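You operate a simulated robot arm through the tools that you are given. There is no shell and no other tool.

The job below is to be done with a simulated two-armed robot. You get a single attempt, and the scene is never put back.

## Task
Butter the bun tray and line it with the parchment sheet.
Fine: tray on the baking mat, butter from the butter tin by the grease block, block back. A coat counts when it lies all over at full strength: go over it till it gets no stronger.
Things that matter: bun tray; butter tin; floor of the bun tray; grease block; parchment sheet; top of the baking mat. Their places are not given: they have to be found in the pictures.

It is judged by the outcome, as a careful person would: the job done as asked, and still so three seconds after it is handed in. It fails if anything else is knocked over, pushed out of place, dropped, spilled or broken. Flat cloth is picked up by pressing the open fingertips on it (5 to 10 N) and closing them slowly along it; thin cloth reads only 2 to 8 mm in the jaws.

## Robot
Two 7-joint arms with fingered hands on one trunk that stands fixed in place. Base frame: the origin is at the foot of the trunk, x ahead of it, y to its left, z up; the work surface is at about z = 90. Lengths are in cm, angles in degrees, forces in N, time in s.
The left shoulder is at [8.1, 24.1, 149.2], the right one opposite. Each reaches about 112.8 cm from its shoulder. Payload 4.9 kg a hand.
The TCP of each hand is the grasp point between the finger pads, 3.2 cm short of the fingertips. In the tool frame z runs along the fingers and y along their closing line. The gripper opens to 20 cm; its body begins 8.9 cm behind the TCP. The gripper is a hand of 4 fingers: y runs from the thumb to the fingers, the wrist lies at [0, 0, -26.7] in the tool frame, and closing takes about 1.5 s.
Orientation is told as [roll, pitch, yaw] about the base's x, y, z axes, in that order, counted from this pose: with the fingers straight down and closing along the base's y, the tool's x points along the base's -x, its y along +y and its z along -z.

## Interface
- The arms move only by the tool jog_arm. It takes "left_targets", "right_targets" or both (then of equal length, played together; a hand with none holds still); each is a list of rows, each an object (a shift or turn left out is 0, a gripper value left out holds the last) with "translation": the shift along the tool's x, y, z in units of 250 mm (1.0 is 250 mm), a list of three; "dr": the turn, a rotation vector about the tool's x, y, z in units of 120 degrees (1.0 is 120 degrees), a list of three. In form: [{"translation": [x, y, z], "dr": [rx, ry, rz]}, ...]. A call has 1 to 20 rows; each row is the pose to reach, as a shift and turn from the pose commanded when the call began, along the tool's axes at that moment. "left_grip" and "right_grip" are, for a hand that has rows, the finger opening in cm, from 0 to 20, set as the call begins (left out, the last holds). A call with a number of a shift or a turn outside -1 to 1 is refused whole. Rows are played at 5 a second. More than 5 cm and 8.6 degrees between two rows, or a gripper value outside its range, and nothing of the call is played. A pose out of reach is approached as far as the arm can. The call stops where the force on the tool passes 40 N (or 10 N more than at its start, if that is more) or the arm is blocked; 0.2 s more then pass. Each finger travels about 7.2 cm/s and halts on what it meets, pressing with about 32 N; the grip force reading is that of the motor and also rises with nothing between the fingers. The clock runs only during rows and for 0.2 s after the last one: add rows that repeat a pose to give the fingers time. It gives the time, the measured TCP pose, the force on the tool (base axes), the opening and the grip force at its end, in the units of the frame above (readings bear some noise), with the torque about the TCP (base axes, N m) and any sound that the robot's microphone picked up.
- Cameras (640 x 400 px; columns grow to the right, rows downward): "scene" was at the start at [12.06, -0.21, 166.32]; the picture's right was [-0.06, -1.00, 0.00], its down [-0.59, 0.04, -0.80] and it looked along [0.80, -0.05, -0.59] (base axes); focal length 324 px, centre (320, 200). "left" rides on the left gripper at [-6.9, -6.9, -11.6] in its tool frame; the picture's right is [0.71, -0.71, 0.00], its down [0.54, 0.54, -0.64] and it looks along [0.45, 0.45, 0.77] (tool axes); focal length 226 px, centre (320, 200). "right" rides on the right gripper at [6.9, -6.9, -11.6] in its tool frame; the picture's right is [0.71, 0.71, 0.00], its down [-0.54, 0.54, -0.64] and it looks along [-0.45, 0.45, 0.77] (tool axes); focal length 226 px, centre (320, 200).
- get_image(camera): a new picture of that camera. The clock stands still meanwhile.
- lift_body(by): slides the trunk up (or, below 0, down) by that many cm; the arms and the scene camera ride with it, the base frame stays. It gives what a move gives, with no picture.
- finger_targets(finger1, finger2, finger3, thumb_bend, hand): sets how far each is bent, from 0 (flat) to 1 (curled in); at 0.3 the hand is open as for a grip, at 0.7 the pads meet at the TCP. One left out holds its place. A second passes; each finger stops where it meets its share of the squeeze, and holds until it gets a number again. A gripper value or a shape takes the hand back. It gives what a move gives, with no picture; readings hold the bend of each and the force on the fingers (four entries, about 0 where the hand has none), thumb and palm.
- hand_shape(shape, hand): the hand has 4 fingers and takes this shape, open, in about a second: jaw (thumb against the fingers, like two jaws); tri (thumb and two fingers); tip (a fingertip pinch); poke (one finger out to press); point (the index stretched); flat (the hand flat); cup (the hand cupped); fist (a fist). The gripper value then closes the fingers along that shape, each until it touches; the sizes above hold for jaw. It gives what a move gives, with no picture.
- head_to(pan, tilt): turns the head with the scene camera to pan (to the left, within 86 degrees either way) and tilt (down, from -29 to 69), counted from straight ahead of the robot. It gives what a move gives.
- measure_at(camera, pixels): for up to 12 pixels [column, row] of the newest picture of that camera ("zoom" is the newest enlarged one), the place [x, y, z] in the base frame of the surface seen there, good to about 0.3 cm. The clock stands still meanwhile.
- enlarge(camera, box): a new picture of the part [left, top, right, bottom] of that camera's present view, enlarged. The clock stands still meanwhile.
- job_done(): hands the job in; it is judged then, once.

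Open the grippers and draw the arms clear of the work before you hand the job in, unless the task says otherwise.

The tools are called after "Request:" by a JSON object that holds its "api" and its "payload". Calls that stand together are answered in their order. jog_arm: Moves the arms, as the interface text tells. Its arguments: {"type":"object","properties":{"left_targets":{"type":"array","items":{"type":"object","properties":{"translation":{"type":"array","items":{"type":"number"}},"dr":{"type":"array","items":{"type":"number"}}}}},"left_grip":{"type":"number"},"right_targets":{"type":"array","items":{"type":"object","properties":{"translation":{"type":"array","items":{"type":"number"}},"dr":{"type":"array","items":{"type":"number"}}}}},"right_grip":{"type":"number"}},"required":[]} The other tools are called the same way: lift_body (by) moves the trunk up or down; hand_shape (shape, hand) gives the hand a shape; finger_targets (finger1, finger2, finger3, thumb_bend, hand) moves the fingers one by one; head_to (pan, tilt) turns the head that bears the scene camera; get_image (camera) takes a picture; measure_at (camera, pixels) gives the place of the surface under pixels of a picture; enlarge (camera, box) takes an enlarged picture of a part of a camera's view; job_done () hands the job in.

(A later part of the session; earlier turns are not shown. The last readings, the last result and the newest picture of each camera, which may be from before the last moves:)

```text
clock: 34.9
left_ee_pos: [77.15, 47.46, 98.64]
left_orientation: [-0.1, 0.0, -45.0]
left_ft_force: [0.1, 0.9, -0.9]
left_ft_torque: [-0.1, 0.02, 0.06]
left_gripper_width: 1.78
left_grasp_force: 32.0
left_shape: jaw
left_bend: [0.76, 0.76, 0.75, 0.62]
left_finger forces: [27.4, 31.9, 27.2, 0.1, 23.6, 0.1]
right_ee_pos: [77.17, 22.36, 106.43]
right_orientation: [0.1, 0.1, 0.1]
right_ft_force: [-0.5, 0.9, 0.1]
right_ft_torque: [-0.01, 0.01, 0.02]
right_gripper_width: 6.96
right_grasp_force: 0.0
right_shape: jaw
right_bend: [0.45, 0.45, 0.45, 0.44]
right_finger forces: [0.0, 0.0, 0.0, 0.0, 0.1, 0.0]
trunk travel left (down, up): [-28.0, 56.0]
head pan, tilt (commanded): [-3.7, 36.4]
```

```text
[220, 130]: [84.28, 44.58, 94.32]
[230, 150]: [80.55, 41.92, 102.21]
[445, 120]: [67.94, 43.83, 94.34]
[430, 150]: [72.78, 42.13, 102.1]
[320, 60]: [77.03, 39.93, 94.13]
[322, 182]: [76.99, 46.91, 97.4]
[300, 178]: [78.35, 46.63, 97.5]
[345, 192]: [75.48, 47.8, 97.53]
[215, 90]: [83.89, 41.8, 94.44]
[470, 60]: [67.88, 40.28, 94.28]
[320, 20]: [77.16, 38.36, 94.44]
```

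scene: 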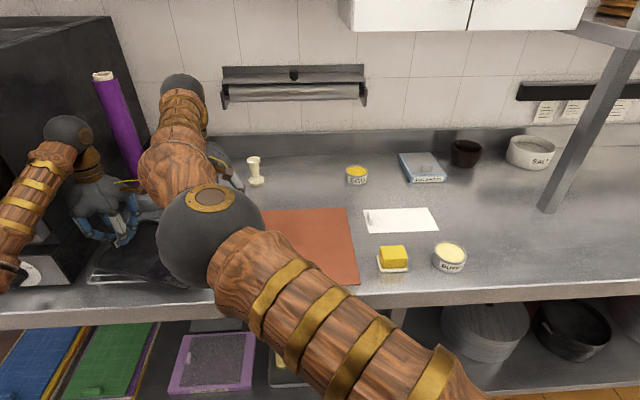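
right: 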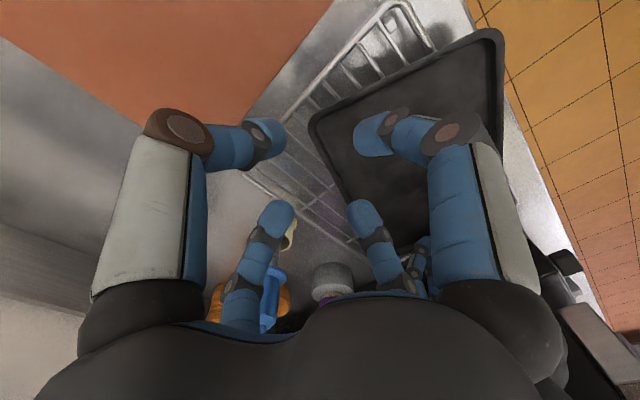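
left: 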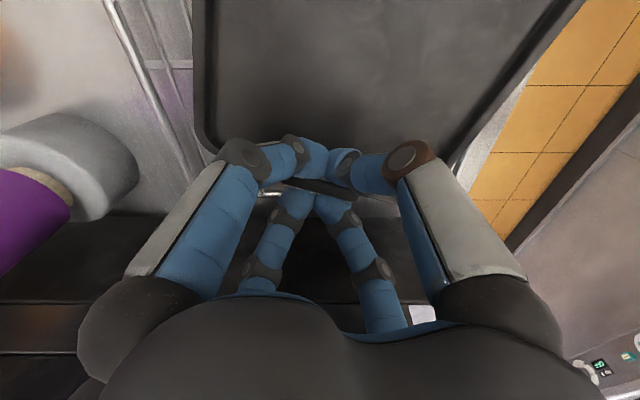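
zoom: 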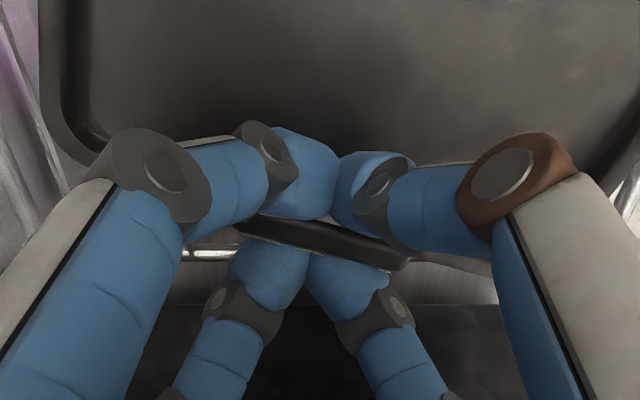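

The tray has yawed about −18° around the tab (right mid-edge now ≈(69,23.5)); it still rests safely on the rack. I open the left hand and raise it to regrip in a yaw-stable cross grip with side fingers at the tab's ends.

Request:
{"api": "jog_arm", "payload": {"left_targets": [{"translation": [0, 0, 0]}, {"translation": [0, 0, 0]}, {"translation": [0, 0, 0]}, {"translation": [0, 0, 0]}, {"translation": [0, 0, 0]}, {"translation": [0, 0, -0.08]}, {"translation": [0, 0, -0.2]}, {"translation": [0, 0, -0.3]}], "left_grip": 8}}

Request:
{"api": "jog_arm", "payload": {"left_targets": [{"dr": [0, 0, -0.06]}, {"dr": [0, 0, -0.12]}, {"dr": [0, 0, -0.18]}, {"dr": [0, 0, -0.224]}]}}

Request:
{"api": "get_image", "payload": {"camera": "left"}}

Request:
{"api": "get_image", "payload": {"camera": "right"}}

```text
clock: 36.7
left_ee_pos: [77.13, 47.22, 105.95]
left_orientation: [0.0, 0.0, -45.0]
left_ft_force: [0.3, -0.8, -0.4]
left_ft_torque: [0.03, 0.0, 0.0]
left_gripper_width: 7.95
left_grasp_force: 0.0
left_shape: jaw
left_bend: [0.43, 0.43, 0.43, 0.41]
left_finger forces: [0.0, 0.0, 0.0, 0.0, 0.1, 0.0]
right_ee_pos: [77.09, 22.26, 106.39]
right_orientation: [0.0, 0.0, 0.0]
right_ft_force: [0.7, 0.3, -0.1]
right_ft_torque: [-0.03, -0.04, 0.0]
right_gripper_width: 6.98
right_grasp_force: 0.0
right_shape: jaw
right_bend: [0.45, 0.45, 0.45, 0.44]
right_finger forces: [0.1, 0.0, 0.0, 0.1, 0.0, 0.0]
trunk travel left (down, up): [-28.0, 56.0]
head pan, tilt (commanded): [-3.7, 36.4]
```

```text
clock: 37.7
left_ee_pos: [77.2, 47.21, 106.18]
left_orientation: [0.0, 0.0, -18.1]
left_ft_force: [1.9, -4.4, -0.9]
left_ft_torque: [0.16, 0.04, -0.19]
left_gripper_width: 7.92
left_grasp_force: 0.0
left_shape: jaw
left_bend: [0.43, 0.43, 0.43, 0.41]
left_finger forces: [0.1, 3.5, 0.0, 0.0, 0.1, 0.0]
right_ee_pos: [77.15, 22.2, 106.42]
right_orientation: [0.1, 0.1, 0.0]
right_ft_force: [-0.2, 0.2, -1.0]
right_ft_torque: [0.01, -0.01, 0.02]
right_gripper_width: 6.96
right_grasp_force: 0.2
right_shape: jaw
right_bend: [0.45, 0.45, 0.45, 0.44]
right_finger forces: [0.1, 0.1, 0.0, 0.0, 0.1, 0.0]
trunk travel left (down, up): [-28.0, 56.0]
head pan, tilt (commanded): [-3.7, 36.4]
```

```text
taken
```

left: 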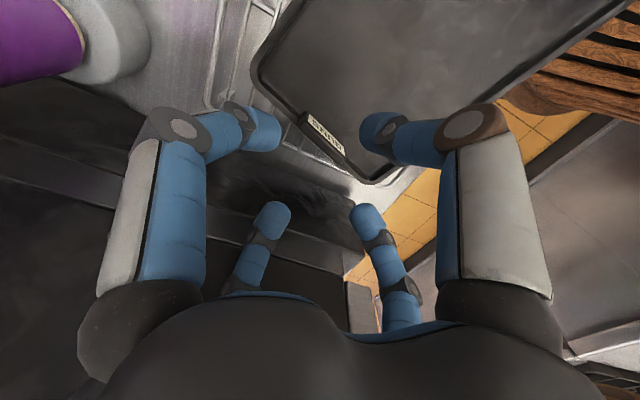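

```text
taken
```

right: 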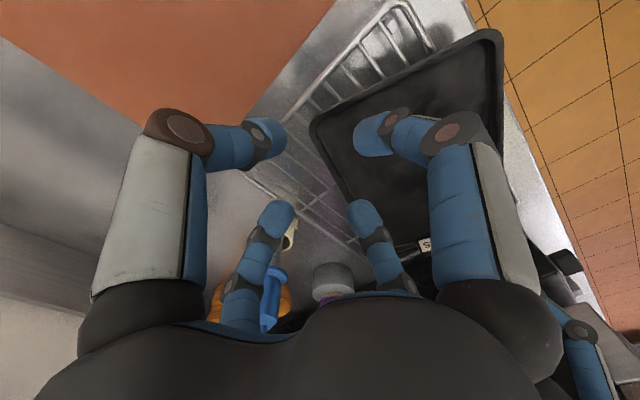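

Finger 2 is just touching the oven wall (3.5 N). I curl the middle finger and thumb inwards to clear it, keeping the side fingers wide enough for the tab's ends.

Request:
{"api": "finger_targets", "payload": {"hand": "left", "finger1": 0.43, "finger2": 0.56, "finger3": 0.43, "thumb_bend": 0.5}}

Request:
{"api": "get_image", "payload": {"camera": "left"}}

Request:
{"api": "measure_at", "payload": {"camera": "left", "pixels": [[310, 120], [325, 135], [342, 150], [320, 140], [333, 128]]}}

```text
clock: 38.7
left_ee_pos: [77.21, 47.48, 105.96]
left_orientation: [0.0, 0.0, -18.1]
left_ft_force: [0.1, 0.4, -0.4]
left_ft_torque: [0.05, 0.02, 0.0]
left_gripper_width: 8.28
left_grasp_force: 0.0
left_shape: fingers
left_bend: [0.43, 0.56, 0.43, 0.5]
left_finger forces: [0.0, 0.0, 0.0, 0.0, 0.0, 0.0]
right_ee_pos: [77.03, 22.43, 106.34]
right_orientation: [0.0, 0.1, 0.1]
right_ft_force: [0.3, -0.7, 0.1]
right_ft_torque: [0.01, -0.01, -0.02]
right_gripper_width: 6.95
right_grasp_force: 0.1
right_shape: jaw
right_bend: [0.45, 0.45, 0.45, 0.44]
right_finger forces: [0.1, 0.0, 0.0, 0.1, 0.1, 0.0]
trunk travel left (down, up): [-28.0, 56.0]
head pan, tilt (commanded): [-3.7, 36.4]
```

```text
taken
```

left: 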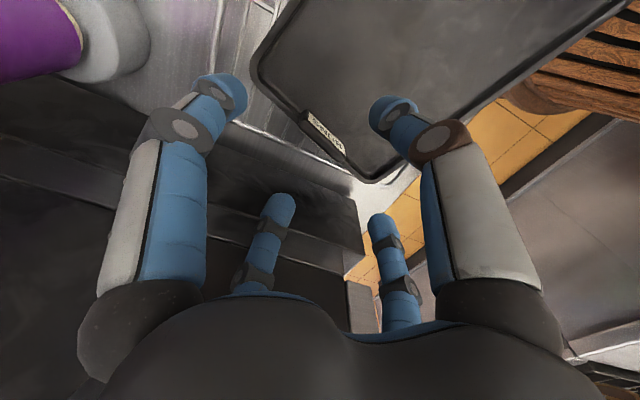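

```text
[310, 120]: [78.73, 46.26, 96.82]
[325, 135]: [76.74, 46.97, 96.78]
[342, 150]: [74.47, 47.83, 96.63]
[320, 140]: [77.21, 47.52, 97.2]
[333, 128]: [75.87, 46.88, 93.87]
```

The fingers curl differently in this mode, so I measure each left fingertip's place.

Request:
{"api": "measure_at", "payload": {"camera": "left", "pixels": [[225, 90], [385, 105], [280, 205], [378, 225], [215, 78], [395, 98], [180, 130], [435, 140], [265, 245], [385, 245]]}}

```text
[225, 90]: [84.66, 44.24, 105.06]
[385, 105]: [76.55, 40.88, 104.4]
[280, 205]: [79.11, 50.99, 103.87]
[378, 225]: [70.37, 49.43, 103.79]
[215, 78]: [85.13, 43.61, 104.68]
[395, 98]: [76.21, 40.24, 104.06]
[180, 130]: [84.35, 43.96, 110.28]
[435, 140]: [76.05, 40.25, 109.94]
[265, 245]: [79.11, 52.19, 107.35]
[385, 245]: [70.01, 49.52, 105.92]
```

Tips are clear of the oven with the tab between them. I lower the left hand to z≈98.6 centred on the tab (76.9, 47.3).

Request:
{"api": "jog_arm", "payload": {"left_targets": [{"translation": [0.009, -0.0106, 0.08]}, {"translation": [0.009, -0.0106, 0.16]}, {"translation": [0.009, -0.0106, 0.22]}, {"translation": [0.009, -0.0106, 0.27]}, {"translation": [0.009, -0.0106, 0.296]}]}}

Request:
{"api": "get_image", "payload": {"camera": "left"}}

```text
clock: 39.9
left_ee_pos: [76.9, 47.08, 98.69]
left_orientation: [0.0, 0.0, -18.1]
left_ft_force: [0.8, 0.4, 1.0]
left_ft_torque: [0.04, 0.07, 0.02]
left_gripper_width: 8.25
left_grasp_force: 0.4
left_shape: fingers
left_bend: [0.43, 0.56, 0.43, 0.5]
left_finger forces: [0.0, 0.0, 0.6, 0.0, 0.0, 0.0]
right_ee_pos: [77.08, 22.45, 106.43]
right_orientation: [0.0, 0.2, 0.0]
right_ft_force: [0.8, 0.5, -0.1]
right_ft_torque: [0.02, -0.03, 0.0]
right_gripper_width: 6.95
right_grasp_force: 0.0
right_shape: jaw
right_bend: [0.45, 0.45, 0.45, 0.44]
right_finger forces: [0.0, 0.0, 0.0, 0.0, 0.0, 0.0]
trunk travel left (down, up): [-28.0, 56.0]
head pan, tilt (commanded): [-3.7, 36.4]
```

```text
taken
```

left: 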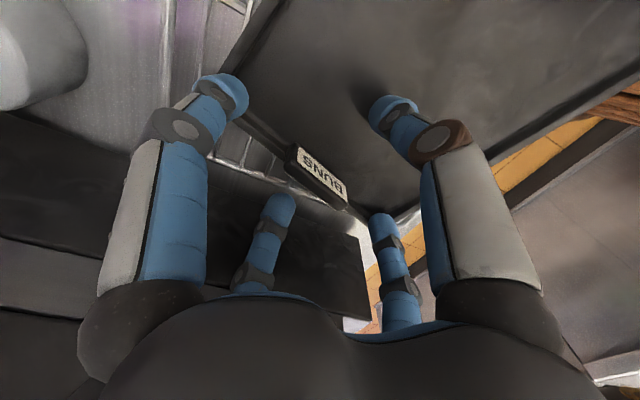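

Everything straddles the tab with almost no force. I bring all four fingers in evenly, close to the tab, before the final squeeze.

Request:
{"api": "finger_targets", "payload": {"hand": "left", "finger1": 0.54, "finger2": 0.62, "finger3": 0.54, "thumb_bend": 0.62}}

Request:
{"api": "enlarge", "payload": {"camera": "left", "box": [200, 80, 440, 260]}}

```text
clock: 40.9
left_ee_pos: [76.8, 47.23, 98.66]
left_orientation: [-0.1, 0.0, -18.1]
left_ft_force: [0.6, -1.0, 0.5]
left_ft_torque: [-0.02, 0.01, 0.04]
left_gripper_width: 4.29
left_grasp_force: 0.4
left_shape: fingers
left_bend: [0.54, 0.62, 0.54, 0.62]
left_finger forces: [0.1, 0.0, 0.7, 0.0, 0.1, 0.1]
right_ee_pos: [77.12, 22.34, 106.36]
right_orientation: [0.0, 0.1, 0.0]
right_ft_force: [-0.1, -0.6, 0.7]
right_ft_torque: [-0.03, 0.01, 0.02]
right_gripper_width: 6.97
right_grasp_force: 0.1
right_shape: jaw
right_bend: [0.45, 0.45, 0.45, 0.44]
right_finger forces: [0.0, 0.1, 0.0, 0.1, 0.0, 0.1]
trunk travel left (down, up): [-28.0, 56.0]
head pan, tilt (commanded): [-3.7, 36.4]
```

```text
2.22 times, centred on (320, 170) of left
```

zoom: 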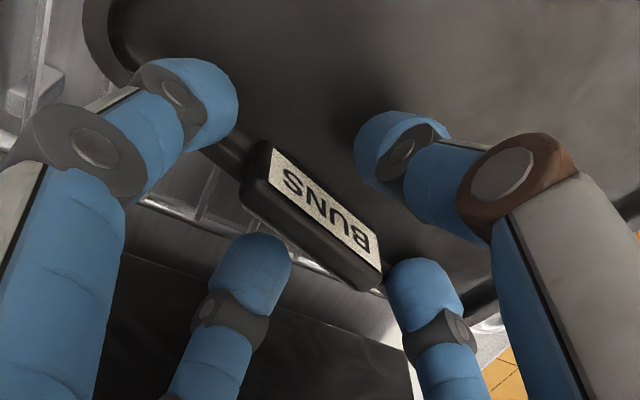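

The four fingertips surround the tab evenly. I squeeze all of them onto it.

Request:
{"api": "finger_targets", "payload": {"hand": "left", "finger1": 0.66, "finger2": 0.8, "finger3": 0.66, "thumb_bend": 0.8}}

Request:
{"api": "enlarge", "payload": {"camera": "left", "box": [200, 80, 440, 260]}}

```text
clock: 41.9
left_ee_pos: [76.76, 47.29, 98.7]
left_orientation: [0.1, 0.0, -18.2]
left_ft_force: [0.2, -0.5, 0.2]
left_ft_torque: [0.05, -0.01, -0.01]
left_gripper_width: 2.4
left_grasp_force: 22.4
left_shape: fingers
left_bend: [0.6, 0.67, 0.6, 0.71]
left_finger forces: [9.8, 11.6, 9.7, 0.0, 12.8, 0.0]
right_ee_pos: [77.19, 22.33, 106.35]
right_orientation: [0.1, 0.1, 0.0]
right_ft_force: [-0.1, -0.9, 0.9]
right_ft_torque: [0.01, 0.01, 0.0]
right_gripper_width: 6.98
right_grasp_force: 0.0
right_shape: jaw
right_bend: [0.45, 0.45, 0.45, 0.44]
right_finger forces: [0.1, 0.0, 0.1, 0.0, 0.1, 0.1]
trunk travel left (down, up): [-28.0, 56.0]
head pan, tilt (commanded): [-3.7, 36.4]
```

```text
2.22 times, centred on (320, 170) of left
```

zoom: 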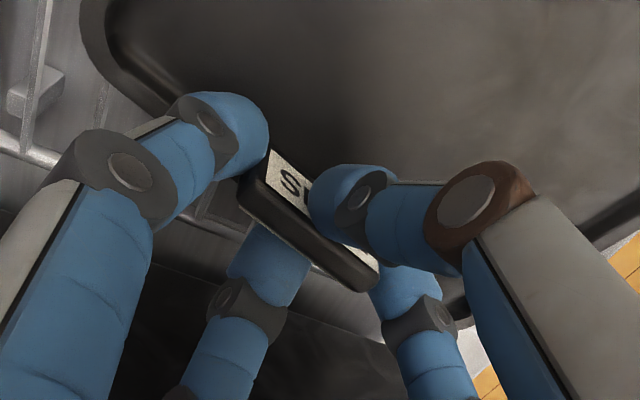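

A good cross grip at 10–13 N per finger. I hand it over to the full gripper squeeze to strengthen it.

Request:
{"api": "jog_arm", "payload": {"left_targets": [{"translation": [0, 0, 0]}, {"translation": [0, 0, 0]}, {"translation": [0, 0, 0]}, {"translation": [0, 0, 0]}, {"translation": [0, 0, 0]}, {"translation": [0, 0, 0]}], "left_grip": 0}}

Request:
{"api": "enlarge", "payload": {"camera": "left", "box": [200, 80, 440, 260]}}

```text
clock: 43.3
left_ee_pos: [76.83, 47.26, 98.61]
left_orientation: [-0.1, 0.1, -18.1]
left_ft_force: [0.0, 0.2, 0.2]
left_ft_torque: [0.05, -0.02, 0.02]
left_gripper_width: 0.34
left_grasp_force: 31.8
left_shape: jaw
left_bend: [0.6, 0.68, 0.6, 0.7]
left_finger forces: [40.9, 29.6, 41.0, 0.0, 28.3, 0.1]
right_ee_pos: [77.01, 22.39, 106.39]
right_orientation: [0.0, 0.0, 0.1]
right_ft_force: [-1.1, 1.1, 0.3]
right_ft_torque: [-0.01, 0.0, 0.0]
right_gripper_width: 6.96
right_grasp_force: 0.1
right_shape: jaw
right_bend: [0.45, 0.45, 0.45, 0.44]
right_finger forces: [0.1, 0.1, 0.0, 0.0, 0.0, 0.0]
trunk travel left (down, up): [-28.0, 56.0]
head pan, tilt (commanded): [-3.7, 36.4]
```

```text
2.22 times, centred on (320, 170) of left
```

zoom: 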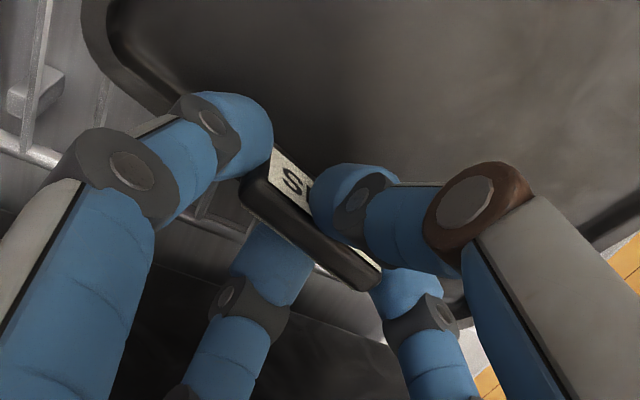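

Very firm now: 41 N on the tab's ends and ~29 N on its faces. I test-lift 1.5 cm to see whether the tray now holds level.

Request:
{"api": "jog_arm", "payload": {"left_targets": [{"translation": [0, 0, -0.015]}, {"translation": [0, 0, -0.03]}, {"translation": [0, 0, -0.045]}, {"translation": [0, 0, -0.06]}, {"translation": [0, 0, -0.06]}]}}

Request:
{"api": "get_image", "payload": {"camera": "right"}}

Request:
{"api": "measure_at", "payload": {"camera": "right", "pixels": [[318, 120], [400, 78], [492, 38], [497, 80], [330, 170], [420, 90], [330, 140], [455, 110], [470, 80], [400, 100]]}}

```text
clock: 44.5
left_ee_pos: [76.82, 47.31, 100.17]
left_orientation: [0.0, 0.0, -18.1]
left_ft_force: [0.5, 1.0, -2.8]
left_ft_torque: [0.19, -0.05, -0.02]
left_gripper_width: 0.36
left_grasp_force: 31.7
left_shape: jaw
left_bend: [0.6, 0.68, 0.6, 0.7]
left_finger forces: [40.8, 31.5, 40.9, 0.1, 30.8, 0.0]
right_ee_pos: [77.11, 22.34, 106.31]
right_orientation: [-0.1, 0.2, 0.0]
right_ft_force: [0.3, 0.2, 0.4]
right_ft_torque: [0.02, 0.02, -0.03]
right_gripper_width: 6.94
right_grasp_force: 0.0
right_shape: jaw
right_bend: [0.45, 0.45, 0.45, 0.44]
right_finger forces: [0.1, 0.0, 0.0, 0.0, 0.0, 0.0]
trunk travel left (down, up): [-28.0, 56.0]
head pan, tilt (commanded): [-3.7, 36.4]
```

```text
taken
```

right: 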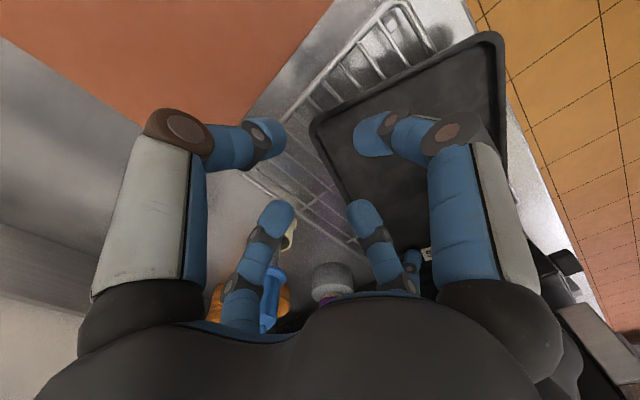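

```text
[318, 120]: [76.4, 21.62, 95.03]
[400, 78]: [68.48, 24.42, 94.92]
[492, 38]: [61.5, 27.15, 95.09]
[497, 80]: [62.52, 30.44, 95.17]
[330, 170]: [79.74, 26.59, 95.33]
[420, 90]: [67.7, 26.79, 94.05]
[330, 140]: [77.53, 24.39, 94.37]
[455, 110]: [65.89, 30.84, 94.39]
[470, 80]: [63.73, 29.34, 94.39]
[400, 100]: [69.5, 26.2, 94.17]
```

The tray droops (right end still on the rack) but no longer yaws, so the right hand must support the other end. I shape the right hand: side fingers wide, thumb and middle finger curled in, and look.

Request:
{"api": "finger_targets", "payload": {"hand": "right", "finger1": 0.28, "finger2": 1.0, "finger3": 0.28, "thumb_bend": 1.0}}

Request:
{"api": "get_image", "payload": {"camera": "right"}}

Request:
{"api": "measure_at", "payload": {"camera": "right", "pixels": [[235, 245], [480, 45], [300, 180], [340, 190], [310, 160], [330, 200], [270, 190], [360, 230]]}}

```text
clock: 45.5
left_ee_pos: [76.94, 47.33, 100.22]
left_orientation: [0.0, -0.1, -18.2]
left_ft_force: [-0.4, 0.7, -1.7]
left_ft_torque: [0.19, -0.08, -0.01]
left_gripper_width: 0.34
left_grasp_force: 31.7
left_shape: jaw
left_bend: [0.6, 0.68, 0.6, 0.7]
left_finger forces: [40.7, 31.6, 40.9, 0.0, 30.7, 0.0]
right_ee_pos: [77.17, 22.33, 106.42]
right_orientation: [0.0, 0.1, 0.1]
right_ft_force: [-0.8, 0.2, -0.6]
right_ft_torque: [0.04, 0.01, 0.01]
right_gripper_width: 10.18
right_grasp_force: 0.0
right_shape: fingers
right_bend: [0.28, 1.0, 0.28, 0.9]
right_finger forces: [0.0, 0.1, 0.1, 0.0, 0.0, 0.1]
trunk travel left (down, up): [-28.0, 56.0]
head pan, tilt (commanded): [-3.7, 36.4]
```

```text
taken
```

right: 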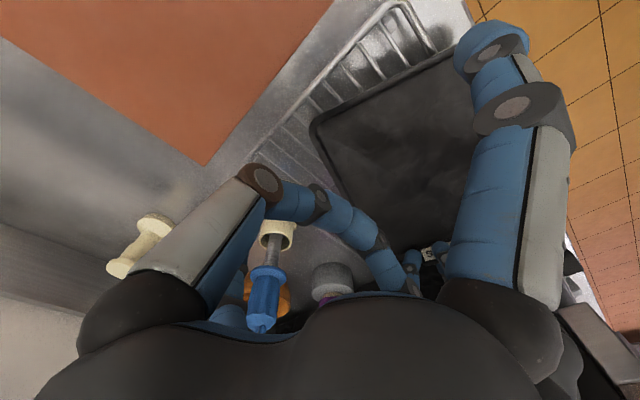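

```text
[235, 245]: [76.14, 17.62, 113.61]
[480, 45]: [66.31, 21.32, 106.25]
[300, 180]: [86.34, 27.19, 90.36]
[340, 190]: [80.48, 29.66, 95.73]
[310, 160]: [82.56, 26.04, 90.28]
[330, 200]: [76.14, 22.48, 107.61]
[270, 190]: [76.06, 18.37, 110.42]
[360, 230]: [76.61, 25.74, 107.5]
```

Thumb and middle finger curl up above TCP level, so they won't touch the tray. I move the right hand over the tray near its right end with yaw −20° to match the tray.

Request:
{"api": "jog_arm", "payload": {"right_targets": [{"translation": [0.05, 0.04, 0], "dr": [0, 0, 0.04]}, {"translation": [0.11, 0.08, 0], "dr": [0, 0, 0.08]}, {"translation": [0.17, 0.12, 0], "dr": [0, 0, 0.12]}, {"translation": [0.23, 0.16, 0.03], "dr": [0, 0, 0.167]}, {"translation": [0.278, 0.2, 0.09], "dr": [0, 0, 0.167]}]}}

Request:
{"api": "get_image", "payload": {"camera": "right"}}

Request:
{"api": "get_image", "payload": {"camera": "scene"}}

```text
clock: 46.7
left_ee_pos: [76.86, 47.43, 100.26]
left_orientation: [0.0, -0.1, -18.0]
left_ft_force: [1.1, 0.1, -2.3]
left_ft_torque: [0.18, -0.05, 0.04]
left_gripper_width: 0.36
left_grasp_force: 31.8
left_shape: jaw
left_bend: [0.6, 0.68, 0.6, 0.7]
left_finger forces: [40.7, 31.6, 41.0, 0.0, 30.7, 0.0]
right_ee_pos: [70.1, 27.33, 104.21]
right_orientation: [-0.1, 0.2, -20.1]
right_ft_force: [0.1, -0.1, 0.0]
right_ft_torque: [-0.03, 0.03, -0.01]
right_gripper_width: 10.17
right_grasp_force: 0.0
right_shape: fingers
right_bend: [0.28, 1.0, 0.28, 0.9]
right_finger forces: [0.0, 0.0, 0.0, 0.0, 0.0, 0.0]
trunk travel left (down, up): [-28.0, 56.0]
head pan, tilt (commanded): [-3.7, 36.4]
```

```text
taken
```

right: 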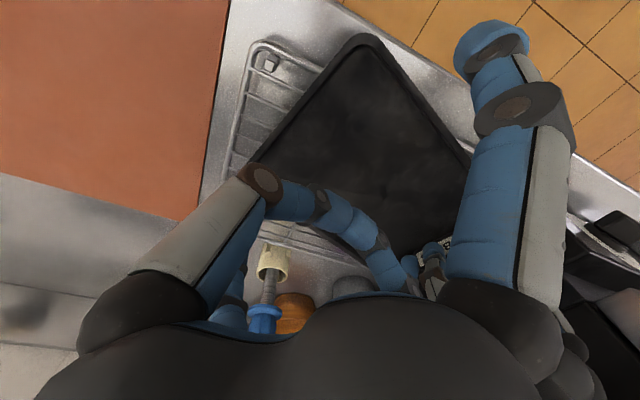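

```text
taken
```

scene: 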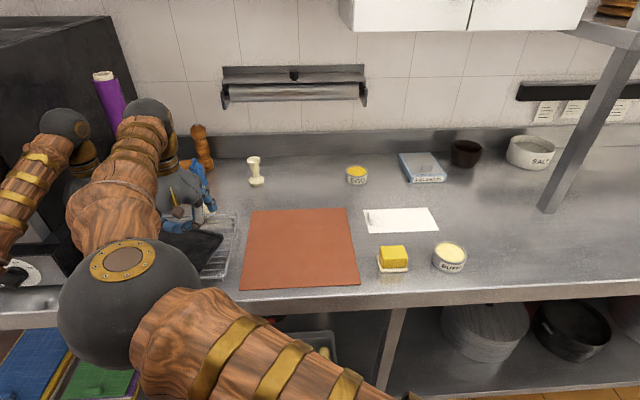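

I measure the tray's right and near edges in this view to align the spanning fingers.

Request:
{"api": "measure_at", "payload": {"camera": "right", "pixels": [[398, 65], [430, 98], [460, 135], [380, 44], [340, 62], [310, 95], [280, 128], [258, 155], [345, 70], [395, 75], [425, 105], [262, 170]]}}

Request:
{"api": "enlarge", "payload": {"camera": "right", "box": [220, 20, 480, 200]}}

```text
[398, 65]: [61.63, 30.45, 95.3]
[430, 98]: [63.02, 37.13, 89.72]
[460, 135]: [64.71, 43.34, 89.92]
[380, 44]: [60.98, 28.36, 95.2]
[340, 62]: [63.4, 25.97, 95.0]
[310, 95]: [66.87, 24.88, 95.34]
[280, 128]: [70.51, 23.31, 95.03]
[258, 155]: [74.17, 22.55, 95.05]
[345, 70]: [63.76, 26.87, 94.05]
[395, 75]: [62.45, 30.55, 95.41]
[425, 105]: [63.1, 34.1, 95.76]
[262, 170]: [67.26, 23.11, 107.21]
```

```text
2.22 times, centred on (350, 110) of right
```

zoom: 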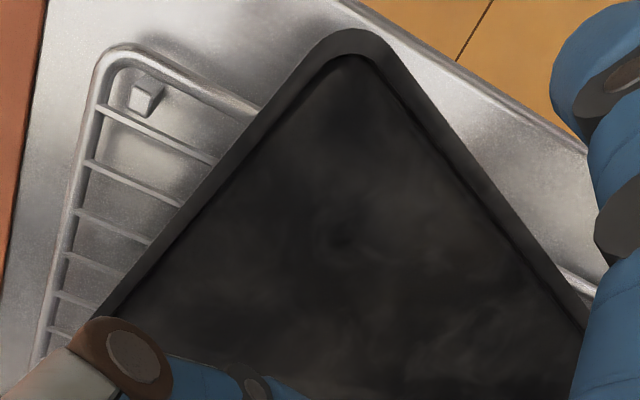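

The tray's yaw is −18° and centred on the tab line; the right hand is nearly placed. I fine-adjust and lower it to z≈96.9 with the side fingers outside the long rims.

Request:
{"api": "jog_arm", "payload": {"right_targets": [{"translation": [-0.01, 0.0036, 0.06], "dr": [0, 0, -0.0167]}, {"translation": [-0.01, 0.0036, 0.13], "dr": [0, 0, -0.0167]}, {"translation": [-0.01, 0.0036, 0.2], "dr": [0, 0, -0.0167]}, {"translation": [-0.01, 0.0036, 0.25], "dr": [0, 0, -0.0167]}, {"translation": [-0.01, 0.0036, 0.285], "dr": [0, 0, -0.0167]}, {"translation": [-0.01, 0.0036, 0.29], "dr": [0, 0, -0.0167]}]}}

Request:
{"api": "get_image", "payload": {"camera": "right"}}

Request:
{"api": "get_image", "payload": {"camera": "left"}}

```text
clock: 48.1
left_ee_pos: [76.84, 47.36, 100.21]
left_orientation: [0.0, 0.1, -18.1]
left_ft_force: [0.3, 0.3, -3.0]
left_ft_torque: [0.18, -0.04, 0.04]
left_gripper_width: 0.37
left_grasp_force: 32.4
left_shape: jaw
left_bend: [0.6, 0.68, 0.6, 0.7]
left_finger forces: [40.7, 31.7, 41.0, 0.1, 30.6, 0.1]
right_ee_pos: [70.31, 27.19, 96.81]
right_orientation: [0.0, 0.1, -17.9]
right_ft_force: [-0.6, 0.4, 0.2]
right_ft_torque: [0.0, 0.0, -0.01]
right_gripper_width: 10.18
right_grasp_force: 0.1
right_shape: fingers
right_bend: [0.28, 1.0, 0.28, 0.9]
right_finger forces: [0.1, 0.0, 0.0, 0.0, 0.0, 0.1]
trunk travel left (down, up): [-28.0, 56.0]
head pan, tilt (commanded): [-3.7, 36.4]
```

```text
taken
```

right: 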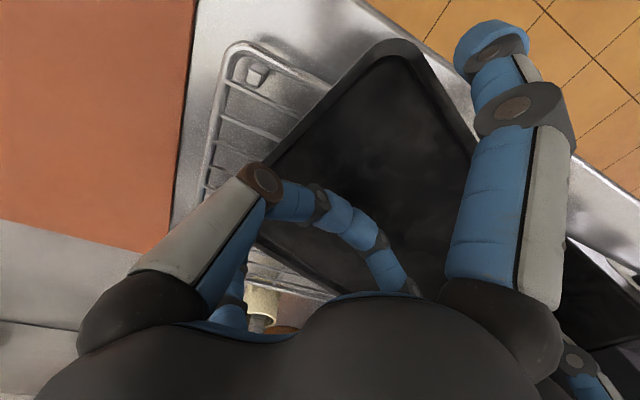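

```text
taken
```

left: 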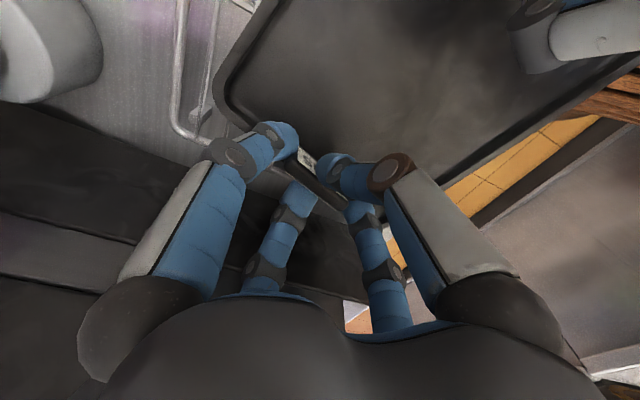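

No contact yet; the near finger hangs outside the near rim. I close the two side fingers onto the long rims.

Request:
{"api": "finger_targets", "payload": {"hand": "right", "finger1": 0.45, "finger3": 0.45}}

Request:
{"api": "get_image", "payload": {"camera": "right"}}

```text
clock: 49.1
left_ee_pos: [76.88, 47.33, 100.2]
left_orientation: [0.0, 0.0, -18.2]
left_ft_force: [1.7, 0.5, -2.5]
left_ft_torque: [0.17, -0.13, 0.06]
left_gripper_width: 0.33
left_grasp_force: 32.2
left_shape: jaw
left_bend: [0.6, 0.68, 0.6, 0.7]
left_finger forces: [40.8, 32.3, 40.8, 0.0, 30.0, 0.0]
right_ee_pos: [70.44, 27.14, 96.99]
right_orientation: [0.0, 0.0, -18.0]
right_ft_force: [1.0, -1.4, 8.9]
right_ft_torque: [-0.13, -0.25, 0.15]
right_gripper_width: 8.6
right_grasp_force: 10.4
right_shape: fingers
right_bend: [0.38, 1.0, 0.35, 0.9]
right_finger forces: [8.1, 0.1, 12.6, 0.1, 0.0, 0.1]
trunk travel left (down, up): [-28.0, 56.0]
head pan, tilt (commanded): [-3.7, 36.4]
```

```text
taken
```

right: 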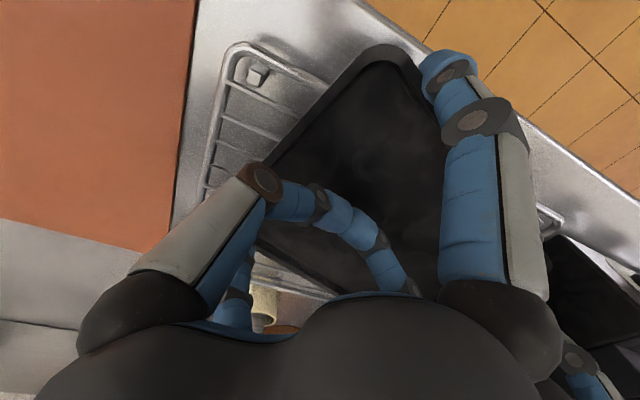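

Contact forces 8 and 13 N but the tool feels 8.9 N upward, so a tip may be pressing down on something. I zoom in on the near fingertip.

Request:
{"api": "enlarge", "payload": {"camera": "right", "box": [380, 20, 560, 160]}}

Request:
{"api": "measure_at", "payload": {"camera": "zoom", "pixels": [[200, 150], [220, 120], [260, 110], [180, 140], [150, 170], [200, 220], [210, 280], [180, 120]]}}

Request:
{"api": "enlarge", "payload": {"camera": "scene", "box": [100, 180, 260, 300]}}

```text
2.86 times, centred on (470, 90) of right
```

zoom: 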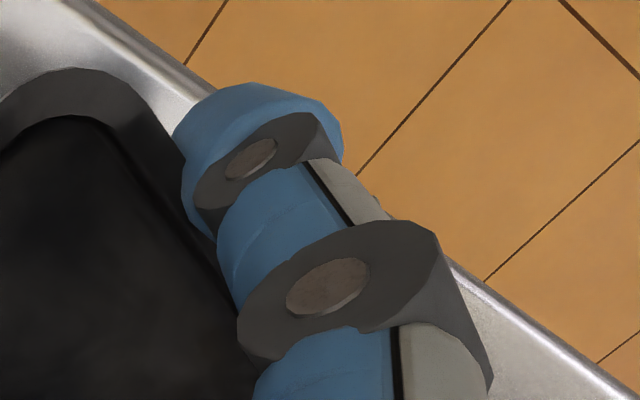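

```text
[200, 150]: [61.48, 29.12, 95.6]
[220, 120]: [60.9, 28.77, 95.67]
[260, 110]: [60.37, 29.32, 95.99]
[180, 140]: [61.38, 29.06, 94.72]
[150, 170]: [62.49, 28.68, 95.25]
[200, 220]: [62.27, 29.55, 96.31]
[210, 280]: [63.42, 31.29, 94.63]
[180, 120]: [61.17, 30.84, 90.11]
```

```text
3.33 times, centred on (180, 240) of scene
```

zoom: 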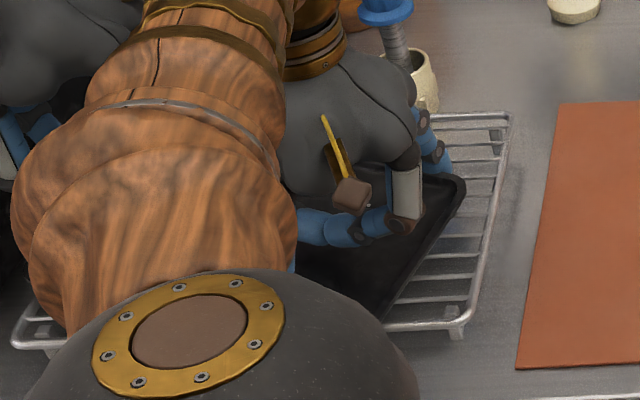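

The fingertip seems beside the rim but tips may reach ~3.6 cm below TCP in this mode and press on a rack wire. I raise the right hand 0.3 cm and read the forces.

Request:
{"api": "jog_arm", "payload": {"right_targets": [{"translation": [0, 0, -0.006]}, {"translation": [0, 0, -0.012]}, {"translation": [0, 0, -0.012]}]}}

```text
clock: 49.9
left_ee_pos: [76.9, 47.26, 100.27]
left_orientation: [0.0, 0.0, -18.1]
left_ft_force: [1.2, 1.8, -1.9]
left_ft_torque: [0.13, -0.14, 0.02]
left_gripper_width: 0.33
left_grasp_force: 32.0
left_shape: jaw
left_bend: [0.6, 0.68, 0.6, 0.7]
left_finger forces: [41.0, 32.1, 40.9, 0.0, 30.0, 0.0]
right_ee_pos: [70.36, 27.41, 97.08]
right_orientation: [0.1, 0.1, -18.0]
right_ft_force: [-0.7, -0.9, 0.3]
right_ft_torque: [-0.02, 0.05, 0.08]
right_gripper_width: 8.63
right_grasp_force: 9.1
right_shape: fingers
right_bend: [0.38, 1.0, 0.35, 0.9]
right_finger forces: [9.5, 0.1, 9.2, 0.1, 0.1, 0.0]
trunk travel left (down, up): [-28.0, 56.0]
head pan, tilt (commanded): [-3.7, 36.4]
```

Now the vertical load is gone while both side fingers press ~9 N on the rims. I lift both hands together by 1 cm to see whether the right end comes along.

Request:
{"api": "jog_arm", "payload": {"left_targets": [{"translation": [0, 0, -0.01]}, {"translation": [0, 0, -0.02]}, {"translation": [0, 0, -0.03]}, {"translation": [0, 0, -0.04]}, {"translation": [0, 0, -0.04]}], "right_targets": [{"translation": [0, 0, -0.01]}, {"translation": [0, 0, -0.02]}, {"translation": [0, 0, -0.03]}, {"translation": [0, 0, -0.04]}, {"translation": [0, 0, -0.04]}]}}

Request:
{"api": "get_image", "payload": {"camera": "right"}}

Request:
{"api": "measure_at", "payload": {"camera": "right", "pixels": [[270, 170], [300, 135], [330, 100], [370, 60], [400, 45], [350, 80], [420, 70], [380, 80], [350, 120], [220, 130]]}}

```text
clock: 51.1
left_ee_pos: [76.98, 47.31, 101.13]
left_orientation: [0.0, 0.0, -18.1]
left_ft_force: [1.5, 1.2, -2.2]
left_ft_torque: [0.13, -0.14, 0.02]
left_gripper_width: 0.34
left_grasp_force: 31.8
left_shape: jaw
left_bend: [0.6, 0.68, 0.6, 0.7]
left_finger forces: [41.1, 32.2, 41.0, 0.1, 29.8, 0.1]
right_ee_pos: [70.44, 27.37, 98.21]
right_orientation: [0.0, 0.1, -18.0]
right_ft_force: [-1.2, -1.4, -0.7]
right_ft_torque: [-0.04, 0.04, 0.1]
right_gripper_width: 8.68
right_grasp_force: 9.7
right_shape: fingers
right_bend: [0.38, 1.0, 0.35, 0.9]
right_finger forces: [9.9, 0.0, 9.1, 0.0, 0.0, 0.1]
trunk travel left (down, up): [-28.0, 56.0]
head pan, tilt (commanded): [-3.7, 36.4]
```

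```text
taken
```

right: 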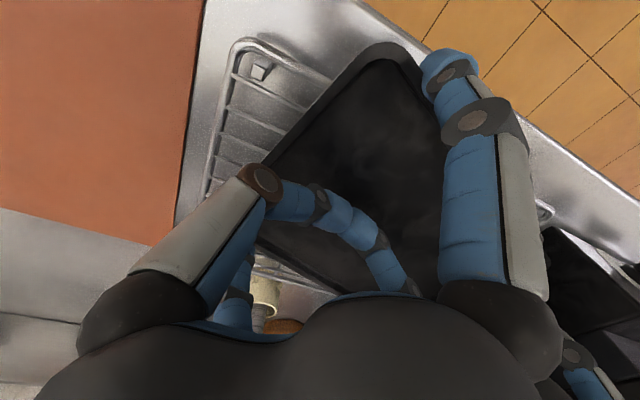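

```text
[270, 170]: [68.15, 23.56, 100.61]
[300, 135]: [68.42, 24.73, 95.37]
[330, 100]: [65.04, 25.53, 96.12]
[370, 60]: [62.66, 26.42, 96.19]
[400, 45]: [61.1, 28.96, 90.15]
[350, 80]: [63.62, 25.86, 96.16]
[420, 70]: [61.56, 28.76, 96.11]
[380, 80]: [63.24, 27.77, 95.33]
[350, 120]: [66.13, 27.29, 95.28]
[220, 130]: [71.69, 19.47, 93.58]
```

The right end rose with the hand (rim z≈96.1), so the two-hand hold works. I lift both another 3.5 cm in small synchronous steps.

Request:
{"api": "jog_arm", "payload": {"left_targets": [{"translation": [0, 0, -0.02]}, {"translation": [0, 0, -0.04]}, {"translation": [0, 0, -0.06]}, {"translation": [0, 0, -0.08]}, {"translation": [0, 0, -0.1]}, {"translation": [0, 0, -0.12]}, {"translation": [0, 0, -0.14]}, {"translation": [0, 0, -0.14]}], "right_targets": [{"translation": [0, 0, -0.02]}, {"translation": [0, 0, -0.04]}, {"translation": [0, 0, -0.06]}, {"translation": [0, 0, -0.08]}, {"translation": [0, 0, -0.1]}, {"translation": [0, 0, -0.12]}, {"translation": [0, 0, -0.14]}, {"translation": [0, 0, -0.14]}]}}

Request:
{"api": "get_image", "payload": {"camera": "right"}}

```text
clock: 52.9
left_ee_pos: [76.75, 47.31, 104.75]
left_orientation: [0.1, 0.0, -18.1]
left_ft_force: [1.0, 1.6, -1.9]
left_ft_torque: [0.18, -0.14, 0.05]
left_gripper_width: 0.36
left_grasp_force: 31.6
left_shape: jaw
left_bend: [0.6, 0.68, 0.6, 0.7]
left_finger forces: [41.1, 32.5, 40.9, 0.1, 29.7, 0.1]
right_ee_pos: [70.53, 27.32, 101.65]
right_orientation: [0.1, 0.2, -18.0]
right_ft_force: [-1.1, -1.7, -0.9]
right_ft_torque: [-0.02, 0.05, 0.11]
right_gripper_width: 8.7
right_grasp_force: 9.5
right_shape: fingers
right_bend: [0.38, 1.0, 0.35, 0.9]
right_finger forces: [10.1, 0.0, 9.1, 0.0, 0.0, 0.1]
trunk travel left (down, up): [-28.0, 56.0]
head pan, tilt (commanded): [-3.7, 36.4]
```

```text
taken
```

right: 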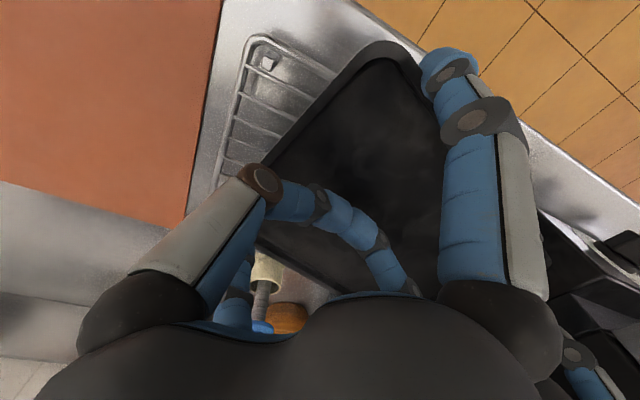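

The tray is held steadily in the air. I carry both hands 22 cm in −y together in small steps.

Request:
{"api": "jog_arm", "payload": {"left_targets": [{"translation": [-0.0137, -0.0418, 0]}, {"translation": [-0.041, -0.1255, 0]}, {"translation": [-0.0683, -0.2091, 0]}, {"translation": [-0.0957, -0.2927, 0]}, {"translation": [-0.123, -0.3764, 0]}, {"translation": [-0.1504, -0.46, 0]}, {"translation": [-0.1777, -0.5437, 0]}, {"translation": [-0.205, -0.6273, 0]}, {"translation": [-0.2324, -0.711, 0]}, {"translation": [-0.2597, -0.7946, 0]}, {"translation": [-0.2734, -0.8364, 0]}, {"translation": [-0.2734, -0.8364, 0]}], "right_targets": [{"translation": [-0.0137, -0.0418, 0]}, {"translation": [-0.041, -0.1255, 0]}, {"translation": [-0.0683, -0.2091, 0]}, {"translation": [-0.0957, -0.2927, 0]}, {"translation": [-0.123, -0.3764, 0]}, {"translation": [-0.1504, -0.46, 0]}, {"translation": [-0.1777, -0.5437, 0]}, {"translation": [-0.205, -0.6273, 0]}, {"translation": [-0.2324, -0.711, 0]}, {"translation": [-0.2597, -0.7946, 0]}, {"translation": [-0.2734, -0.8364, 0]}, {"translation": [-0.2734, -0.8364, 0]}]}}

Request:
{"api": "get_image", "payload": {"camera": "scene"}}

Request:
{"api": "get_image", "payload": {"camera": "right"}}

```text
clock: 55.5
left_ee_pos: [76.84, 25.4, 104.54]
left_orientation: [0.0, 0.0, -18.2]
left_ft_force: [0.6, 1.7, -1.9]
left_ft_torque: [0.12, -0.15, 0.01]
left_gripper_width: 0.34
left_grasp_force: 31.7
left_shape: jaw
left_bend: [0.6, 0.68, 0.6, 0.7]
left_finger forces: [40.8, 32.2, 40.8, 0.1, 30.0, 0.1]
right_ee_pos: [70.49, 5.5, 101.7]
right_orientation: [0.0, 0.1, -18.0]
right_ft_force: [-0.6, -1.0, -1.7]
right_ft_torque: [-0.05, 0.07, 0.03]
right_gripper_width: 8.67
right_grasp_force: 9.5
right_shape: fingers
right_bend: [0.38, 1.0, 0.35, 0.9]
right_finger forces: [9.7, 0.1, 9.3, 0.0, 0.0, 0.1]
trunk travel left (down, up): [-28.0, 56.0]
head pan, tilt (commanded): [-3.7, 36.4]
```

```text
taken
```

scene: 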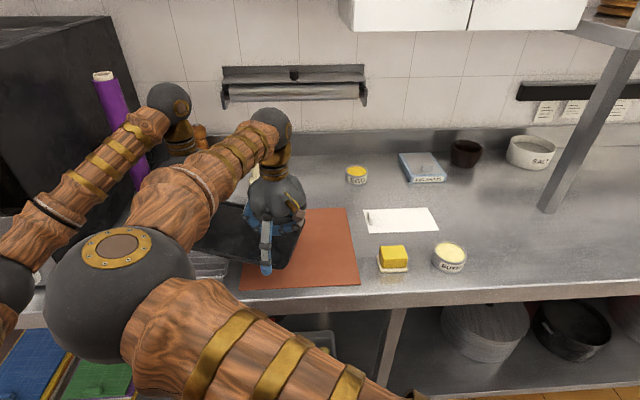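

```text
taken
```

right: 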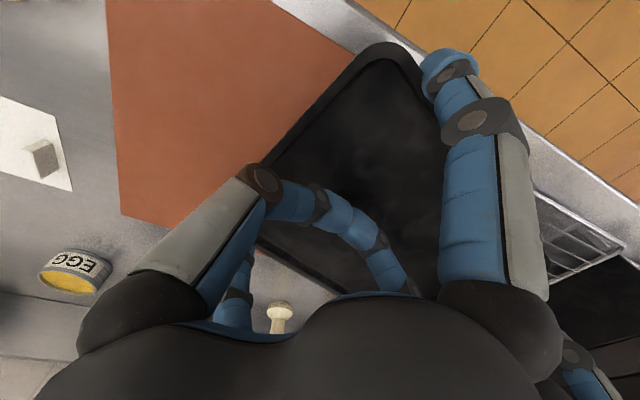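

The tray hangs steady over the rack's edge and mat. I carry it on to the mat's centre (x +5, y −12.5).

Request:
{"api": "jog_arm", "payload": {"left_targets": [{"translation": [-0.03, -0.036, 0]}, {"translation": [-0.08, -0.096, 0]}, {"translation": [-0.13, -0.156, 0]}, {"translation": [-0.18, -0.216, 0]}, {"translation": [-0.23, -0.276, 0]}, {"translation": [-0.28, -0.336, 0]}, {"translation": [-0.326, -0.391, 0]}, {"translation": [-0.346, -0.415, 0]}, {"translation": [-0.346, -0.415, 0]}], "right_targets": [{"translation": [-0.03, -0.036, 0]}, {"translation": [-0.08, -0.096, 0]}, {"translation": [-0.13, -0.156, 0]}, {"translation": [-0.18, -0.216, 0]}, {"translation": [-0.23, -0.276, 0]}, {"translation": [-0.28, -0.336, 0]}, {"translation": [-0.326, -0.391, 0]}, {"translation": [-0.346, -0.415, 0]}, {"translation": [-0.346, -0.415, 0]}]}}

```text
clock: 57.5
left_ee_pos: [81.81, 12.79, 104.62]
left_orientation: [0.0, 0.0, -18.1]
left_ft_force: [1.1, 2.4, -2.1]
left_ft_torque: [0.1, -0.11, 0.01]
left_gripper_width: 0.34
left_grasp_force: 32.1
left_shape: jaw
left_bend: [0.6, 0.68, 0.6, 0.7]
left_finger forces: [40.9, 32.2, 40.8, 0.0, 29.8, 0.0]
right_ee_pos: [75.5, -7.17, 101.67]
right_orientation: [0.0, 0.0, -18.0]
right_ft_force: [-0.1, -1.6, -1.3]
right_ft_torque: [-0.02, 0.06, 0.05]
right_gripper_width: 8.68
right_grasp_force: 9.4
right_shape: fingers
right_bend: [0.38, 1.0, 0.35, 0.9]
right_finger forces: [9.8, 0.0, 9.3, 0.0, 0.0, 0.0]
trunk travel left (down, up): [-28.0, 56.0]
head pan, tilt (commanded): [-3.7, 36.4]
```

Forces remain steady (left −2.1 N, right −1.3 N). Now I rotate the tray +18° about its centre with both hands in concert.

Request:
{"api": "jog_arm", "payload": {"left_targets": [{"translation": [0.0254, -0.0007, 0], "dr": [0, 0, -0.025]}, {"translation": [0.0508, -0.0027, 0], "dr": [0, 0, -0.05]}, {"translation": [0.076, -0.006, 0], "dr": [0, 0, -0.075]}, {"translation": [0.101, -0.0106, 0], "dr": [0, 0, -0.1]}, {"translation": [0.1258, -0.0166, 0], "dr": [0, 0, -0.125]}, {"translation": [0.151, -0.024, 0], "dr": [0, 0, -0.1508]}, {"translation": [0.151, -0.024, 0], "dr": [0, 0, -0.1508]}], "right_targets": [{"translation": [-0.0183, 0.0005, 0], "dr": [0, 0, -0.025]}, {"translation": [-0.0366, 0.0019, 0], "dr": [0, 0, -0.05]}, {"translation": [-0.0547, 0.0043, 0], "dr": [0, 0, -0.075]}, {"translation": [-0.0728, 0.0076, 0], "dr": [0, 0, -0.1]}, {"translation": [-0.0906, 0.0119, 0], "dr": [0, 0, -0.125]}, {"translation": [-0.1087, 0.0173, 0], "dr": [0, 0, -0.1508]}, {"translation": [-0.1087, 0.0173, 0], "dr": [0, 0, -0.1508]}]}}

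Request:
{"api": "get_image", "payload": {"camera": "right"}}

Request:
{"api": "get_image", "payload": {"camera": "left"}}

Request:
{"api": "get_image", "payload": {"camera": "scene"}}

```text
clock: 59.1
left_ee_pos: [78.17, 13.38, 104.77]
left_orientation: [0.0, 0.0, 0.0]
left_ft_force: [-0.2, -1.6, -3.1]
left_ft_torque: [0.14, -0.08, 0.01]
left_gripper_width: 0.32
left_grasp_force: 31.6
left_shape: jaw
left_bend: [0.6, 0.68, 0.6, 0.7]
left_finger forces: [40.8, 31.7, 40.8, 0.0, 30.7, 0.0]
right_ee_pos: [78.22, -7.69, 101.66]
right_orientation: [0.0, 0.3, 0.1]
right_ft_force: [0.3, -0.6, -0.6]
right_ft_torque: [0.03, 0.07, 0.07]
right_gripper_width: 8.65
right_grasp_force: 9.3
right_shape: fingers
right_bend: [0.38, 1.0, 0.35, 0.9]
right_finger forces: [9.7, 0.0, 9.4, 0.1, 0.0, 0.0]
trunk travel left (down, up): [-28.0, 56.0]
head pan, tilt (commanded): [-3.7, 36.4]
```

```text
taken
```

right: 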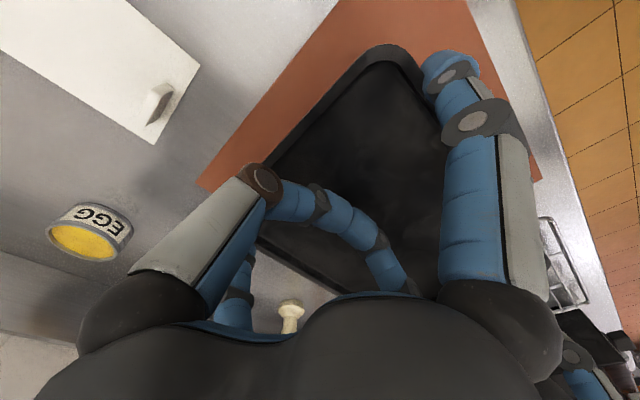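

```text
taken
```

left: 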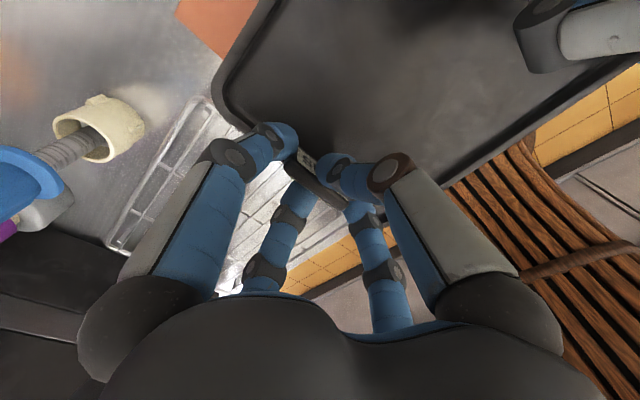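

```text
taken
```

scene: 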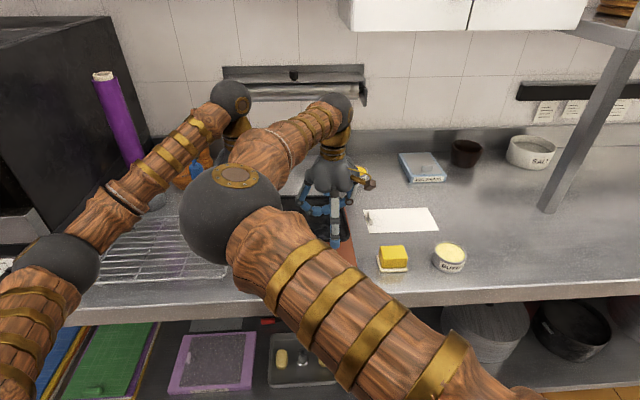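

The tray now hangs square above the mat. I measure its edges to fine-place it before lowering.

Request:
{"api": "measure_at", "payload": {"camera": "right", "pixels": [[340, 75], [310, 110], [285, 140], [375, 52], [405, 60], [345, 85], [200, 190], [330, 0], [460, 0], [380, 85]]}}

Request:
{"api": "measure_at", "payload": {"camera": "left", "pixels": [[240, 90], [225, 85], [260, 30], [440, 180], [470, 155], [300, 60], [220, 50], [180, 10], [330, 200], [400, 80]]}}

```text
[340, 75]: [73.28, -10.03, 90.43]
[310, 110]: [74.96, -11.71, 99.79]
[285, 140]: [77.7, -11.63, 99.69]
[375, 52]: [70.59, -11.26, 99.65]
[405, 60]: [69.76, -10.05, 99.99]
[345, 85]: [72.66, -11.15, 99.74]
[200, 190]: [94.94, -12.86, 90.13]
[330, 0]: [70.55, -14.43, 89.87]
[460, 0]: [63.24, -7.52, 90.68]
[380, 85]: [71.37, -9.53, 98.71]
```

```text
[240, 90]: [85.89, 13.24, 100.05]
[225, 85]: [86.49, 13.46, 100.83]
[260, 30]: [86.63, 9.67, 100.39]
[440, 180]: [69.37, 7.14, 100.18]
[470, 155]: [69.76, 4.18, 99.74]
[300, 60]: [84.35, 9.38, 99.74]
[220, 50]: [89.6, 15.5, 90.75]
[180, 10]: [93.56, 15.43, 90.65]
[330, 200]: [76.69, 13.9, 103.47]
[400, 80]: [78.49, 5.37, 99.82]
```

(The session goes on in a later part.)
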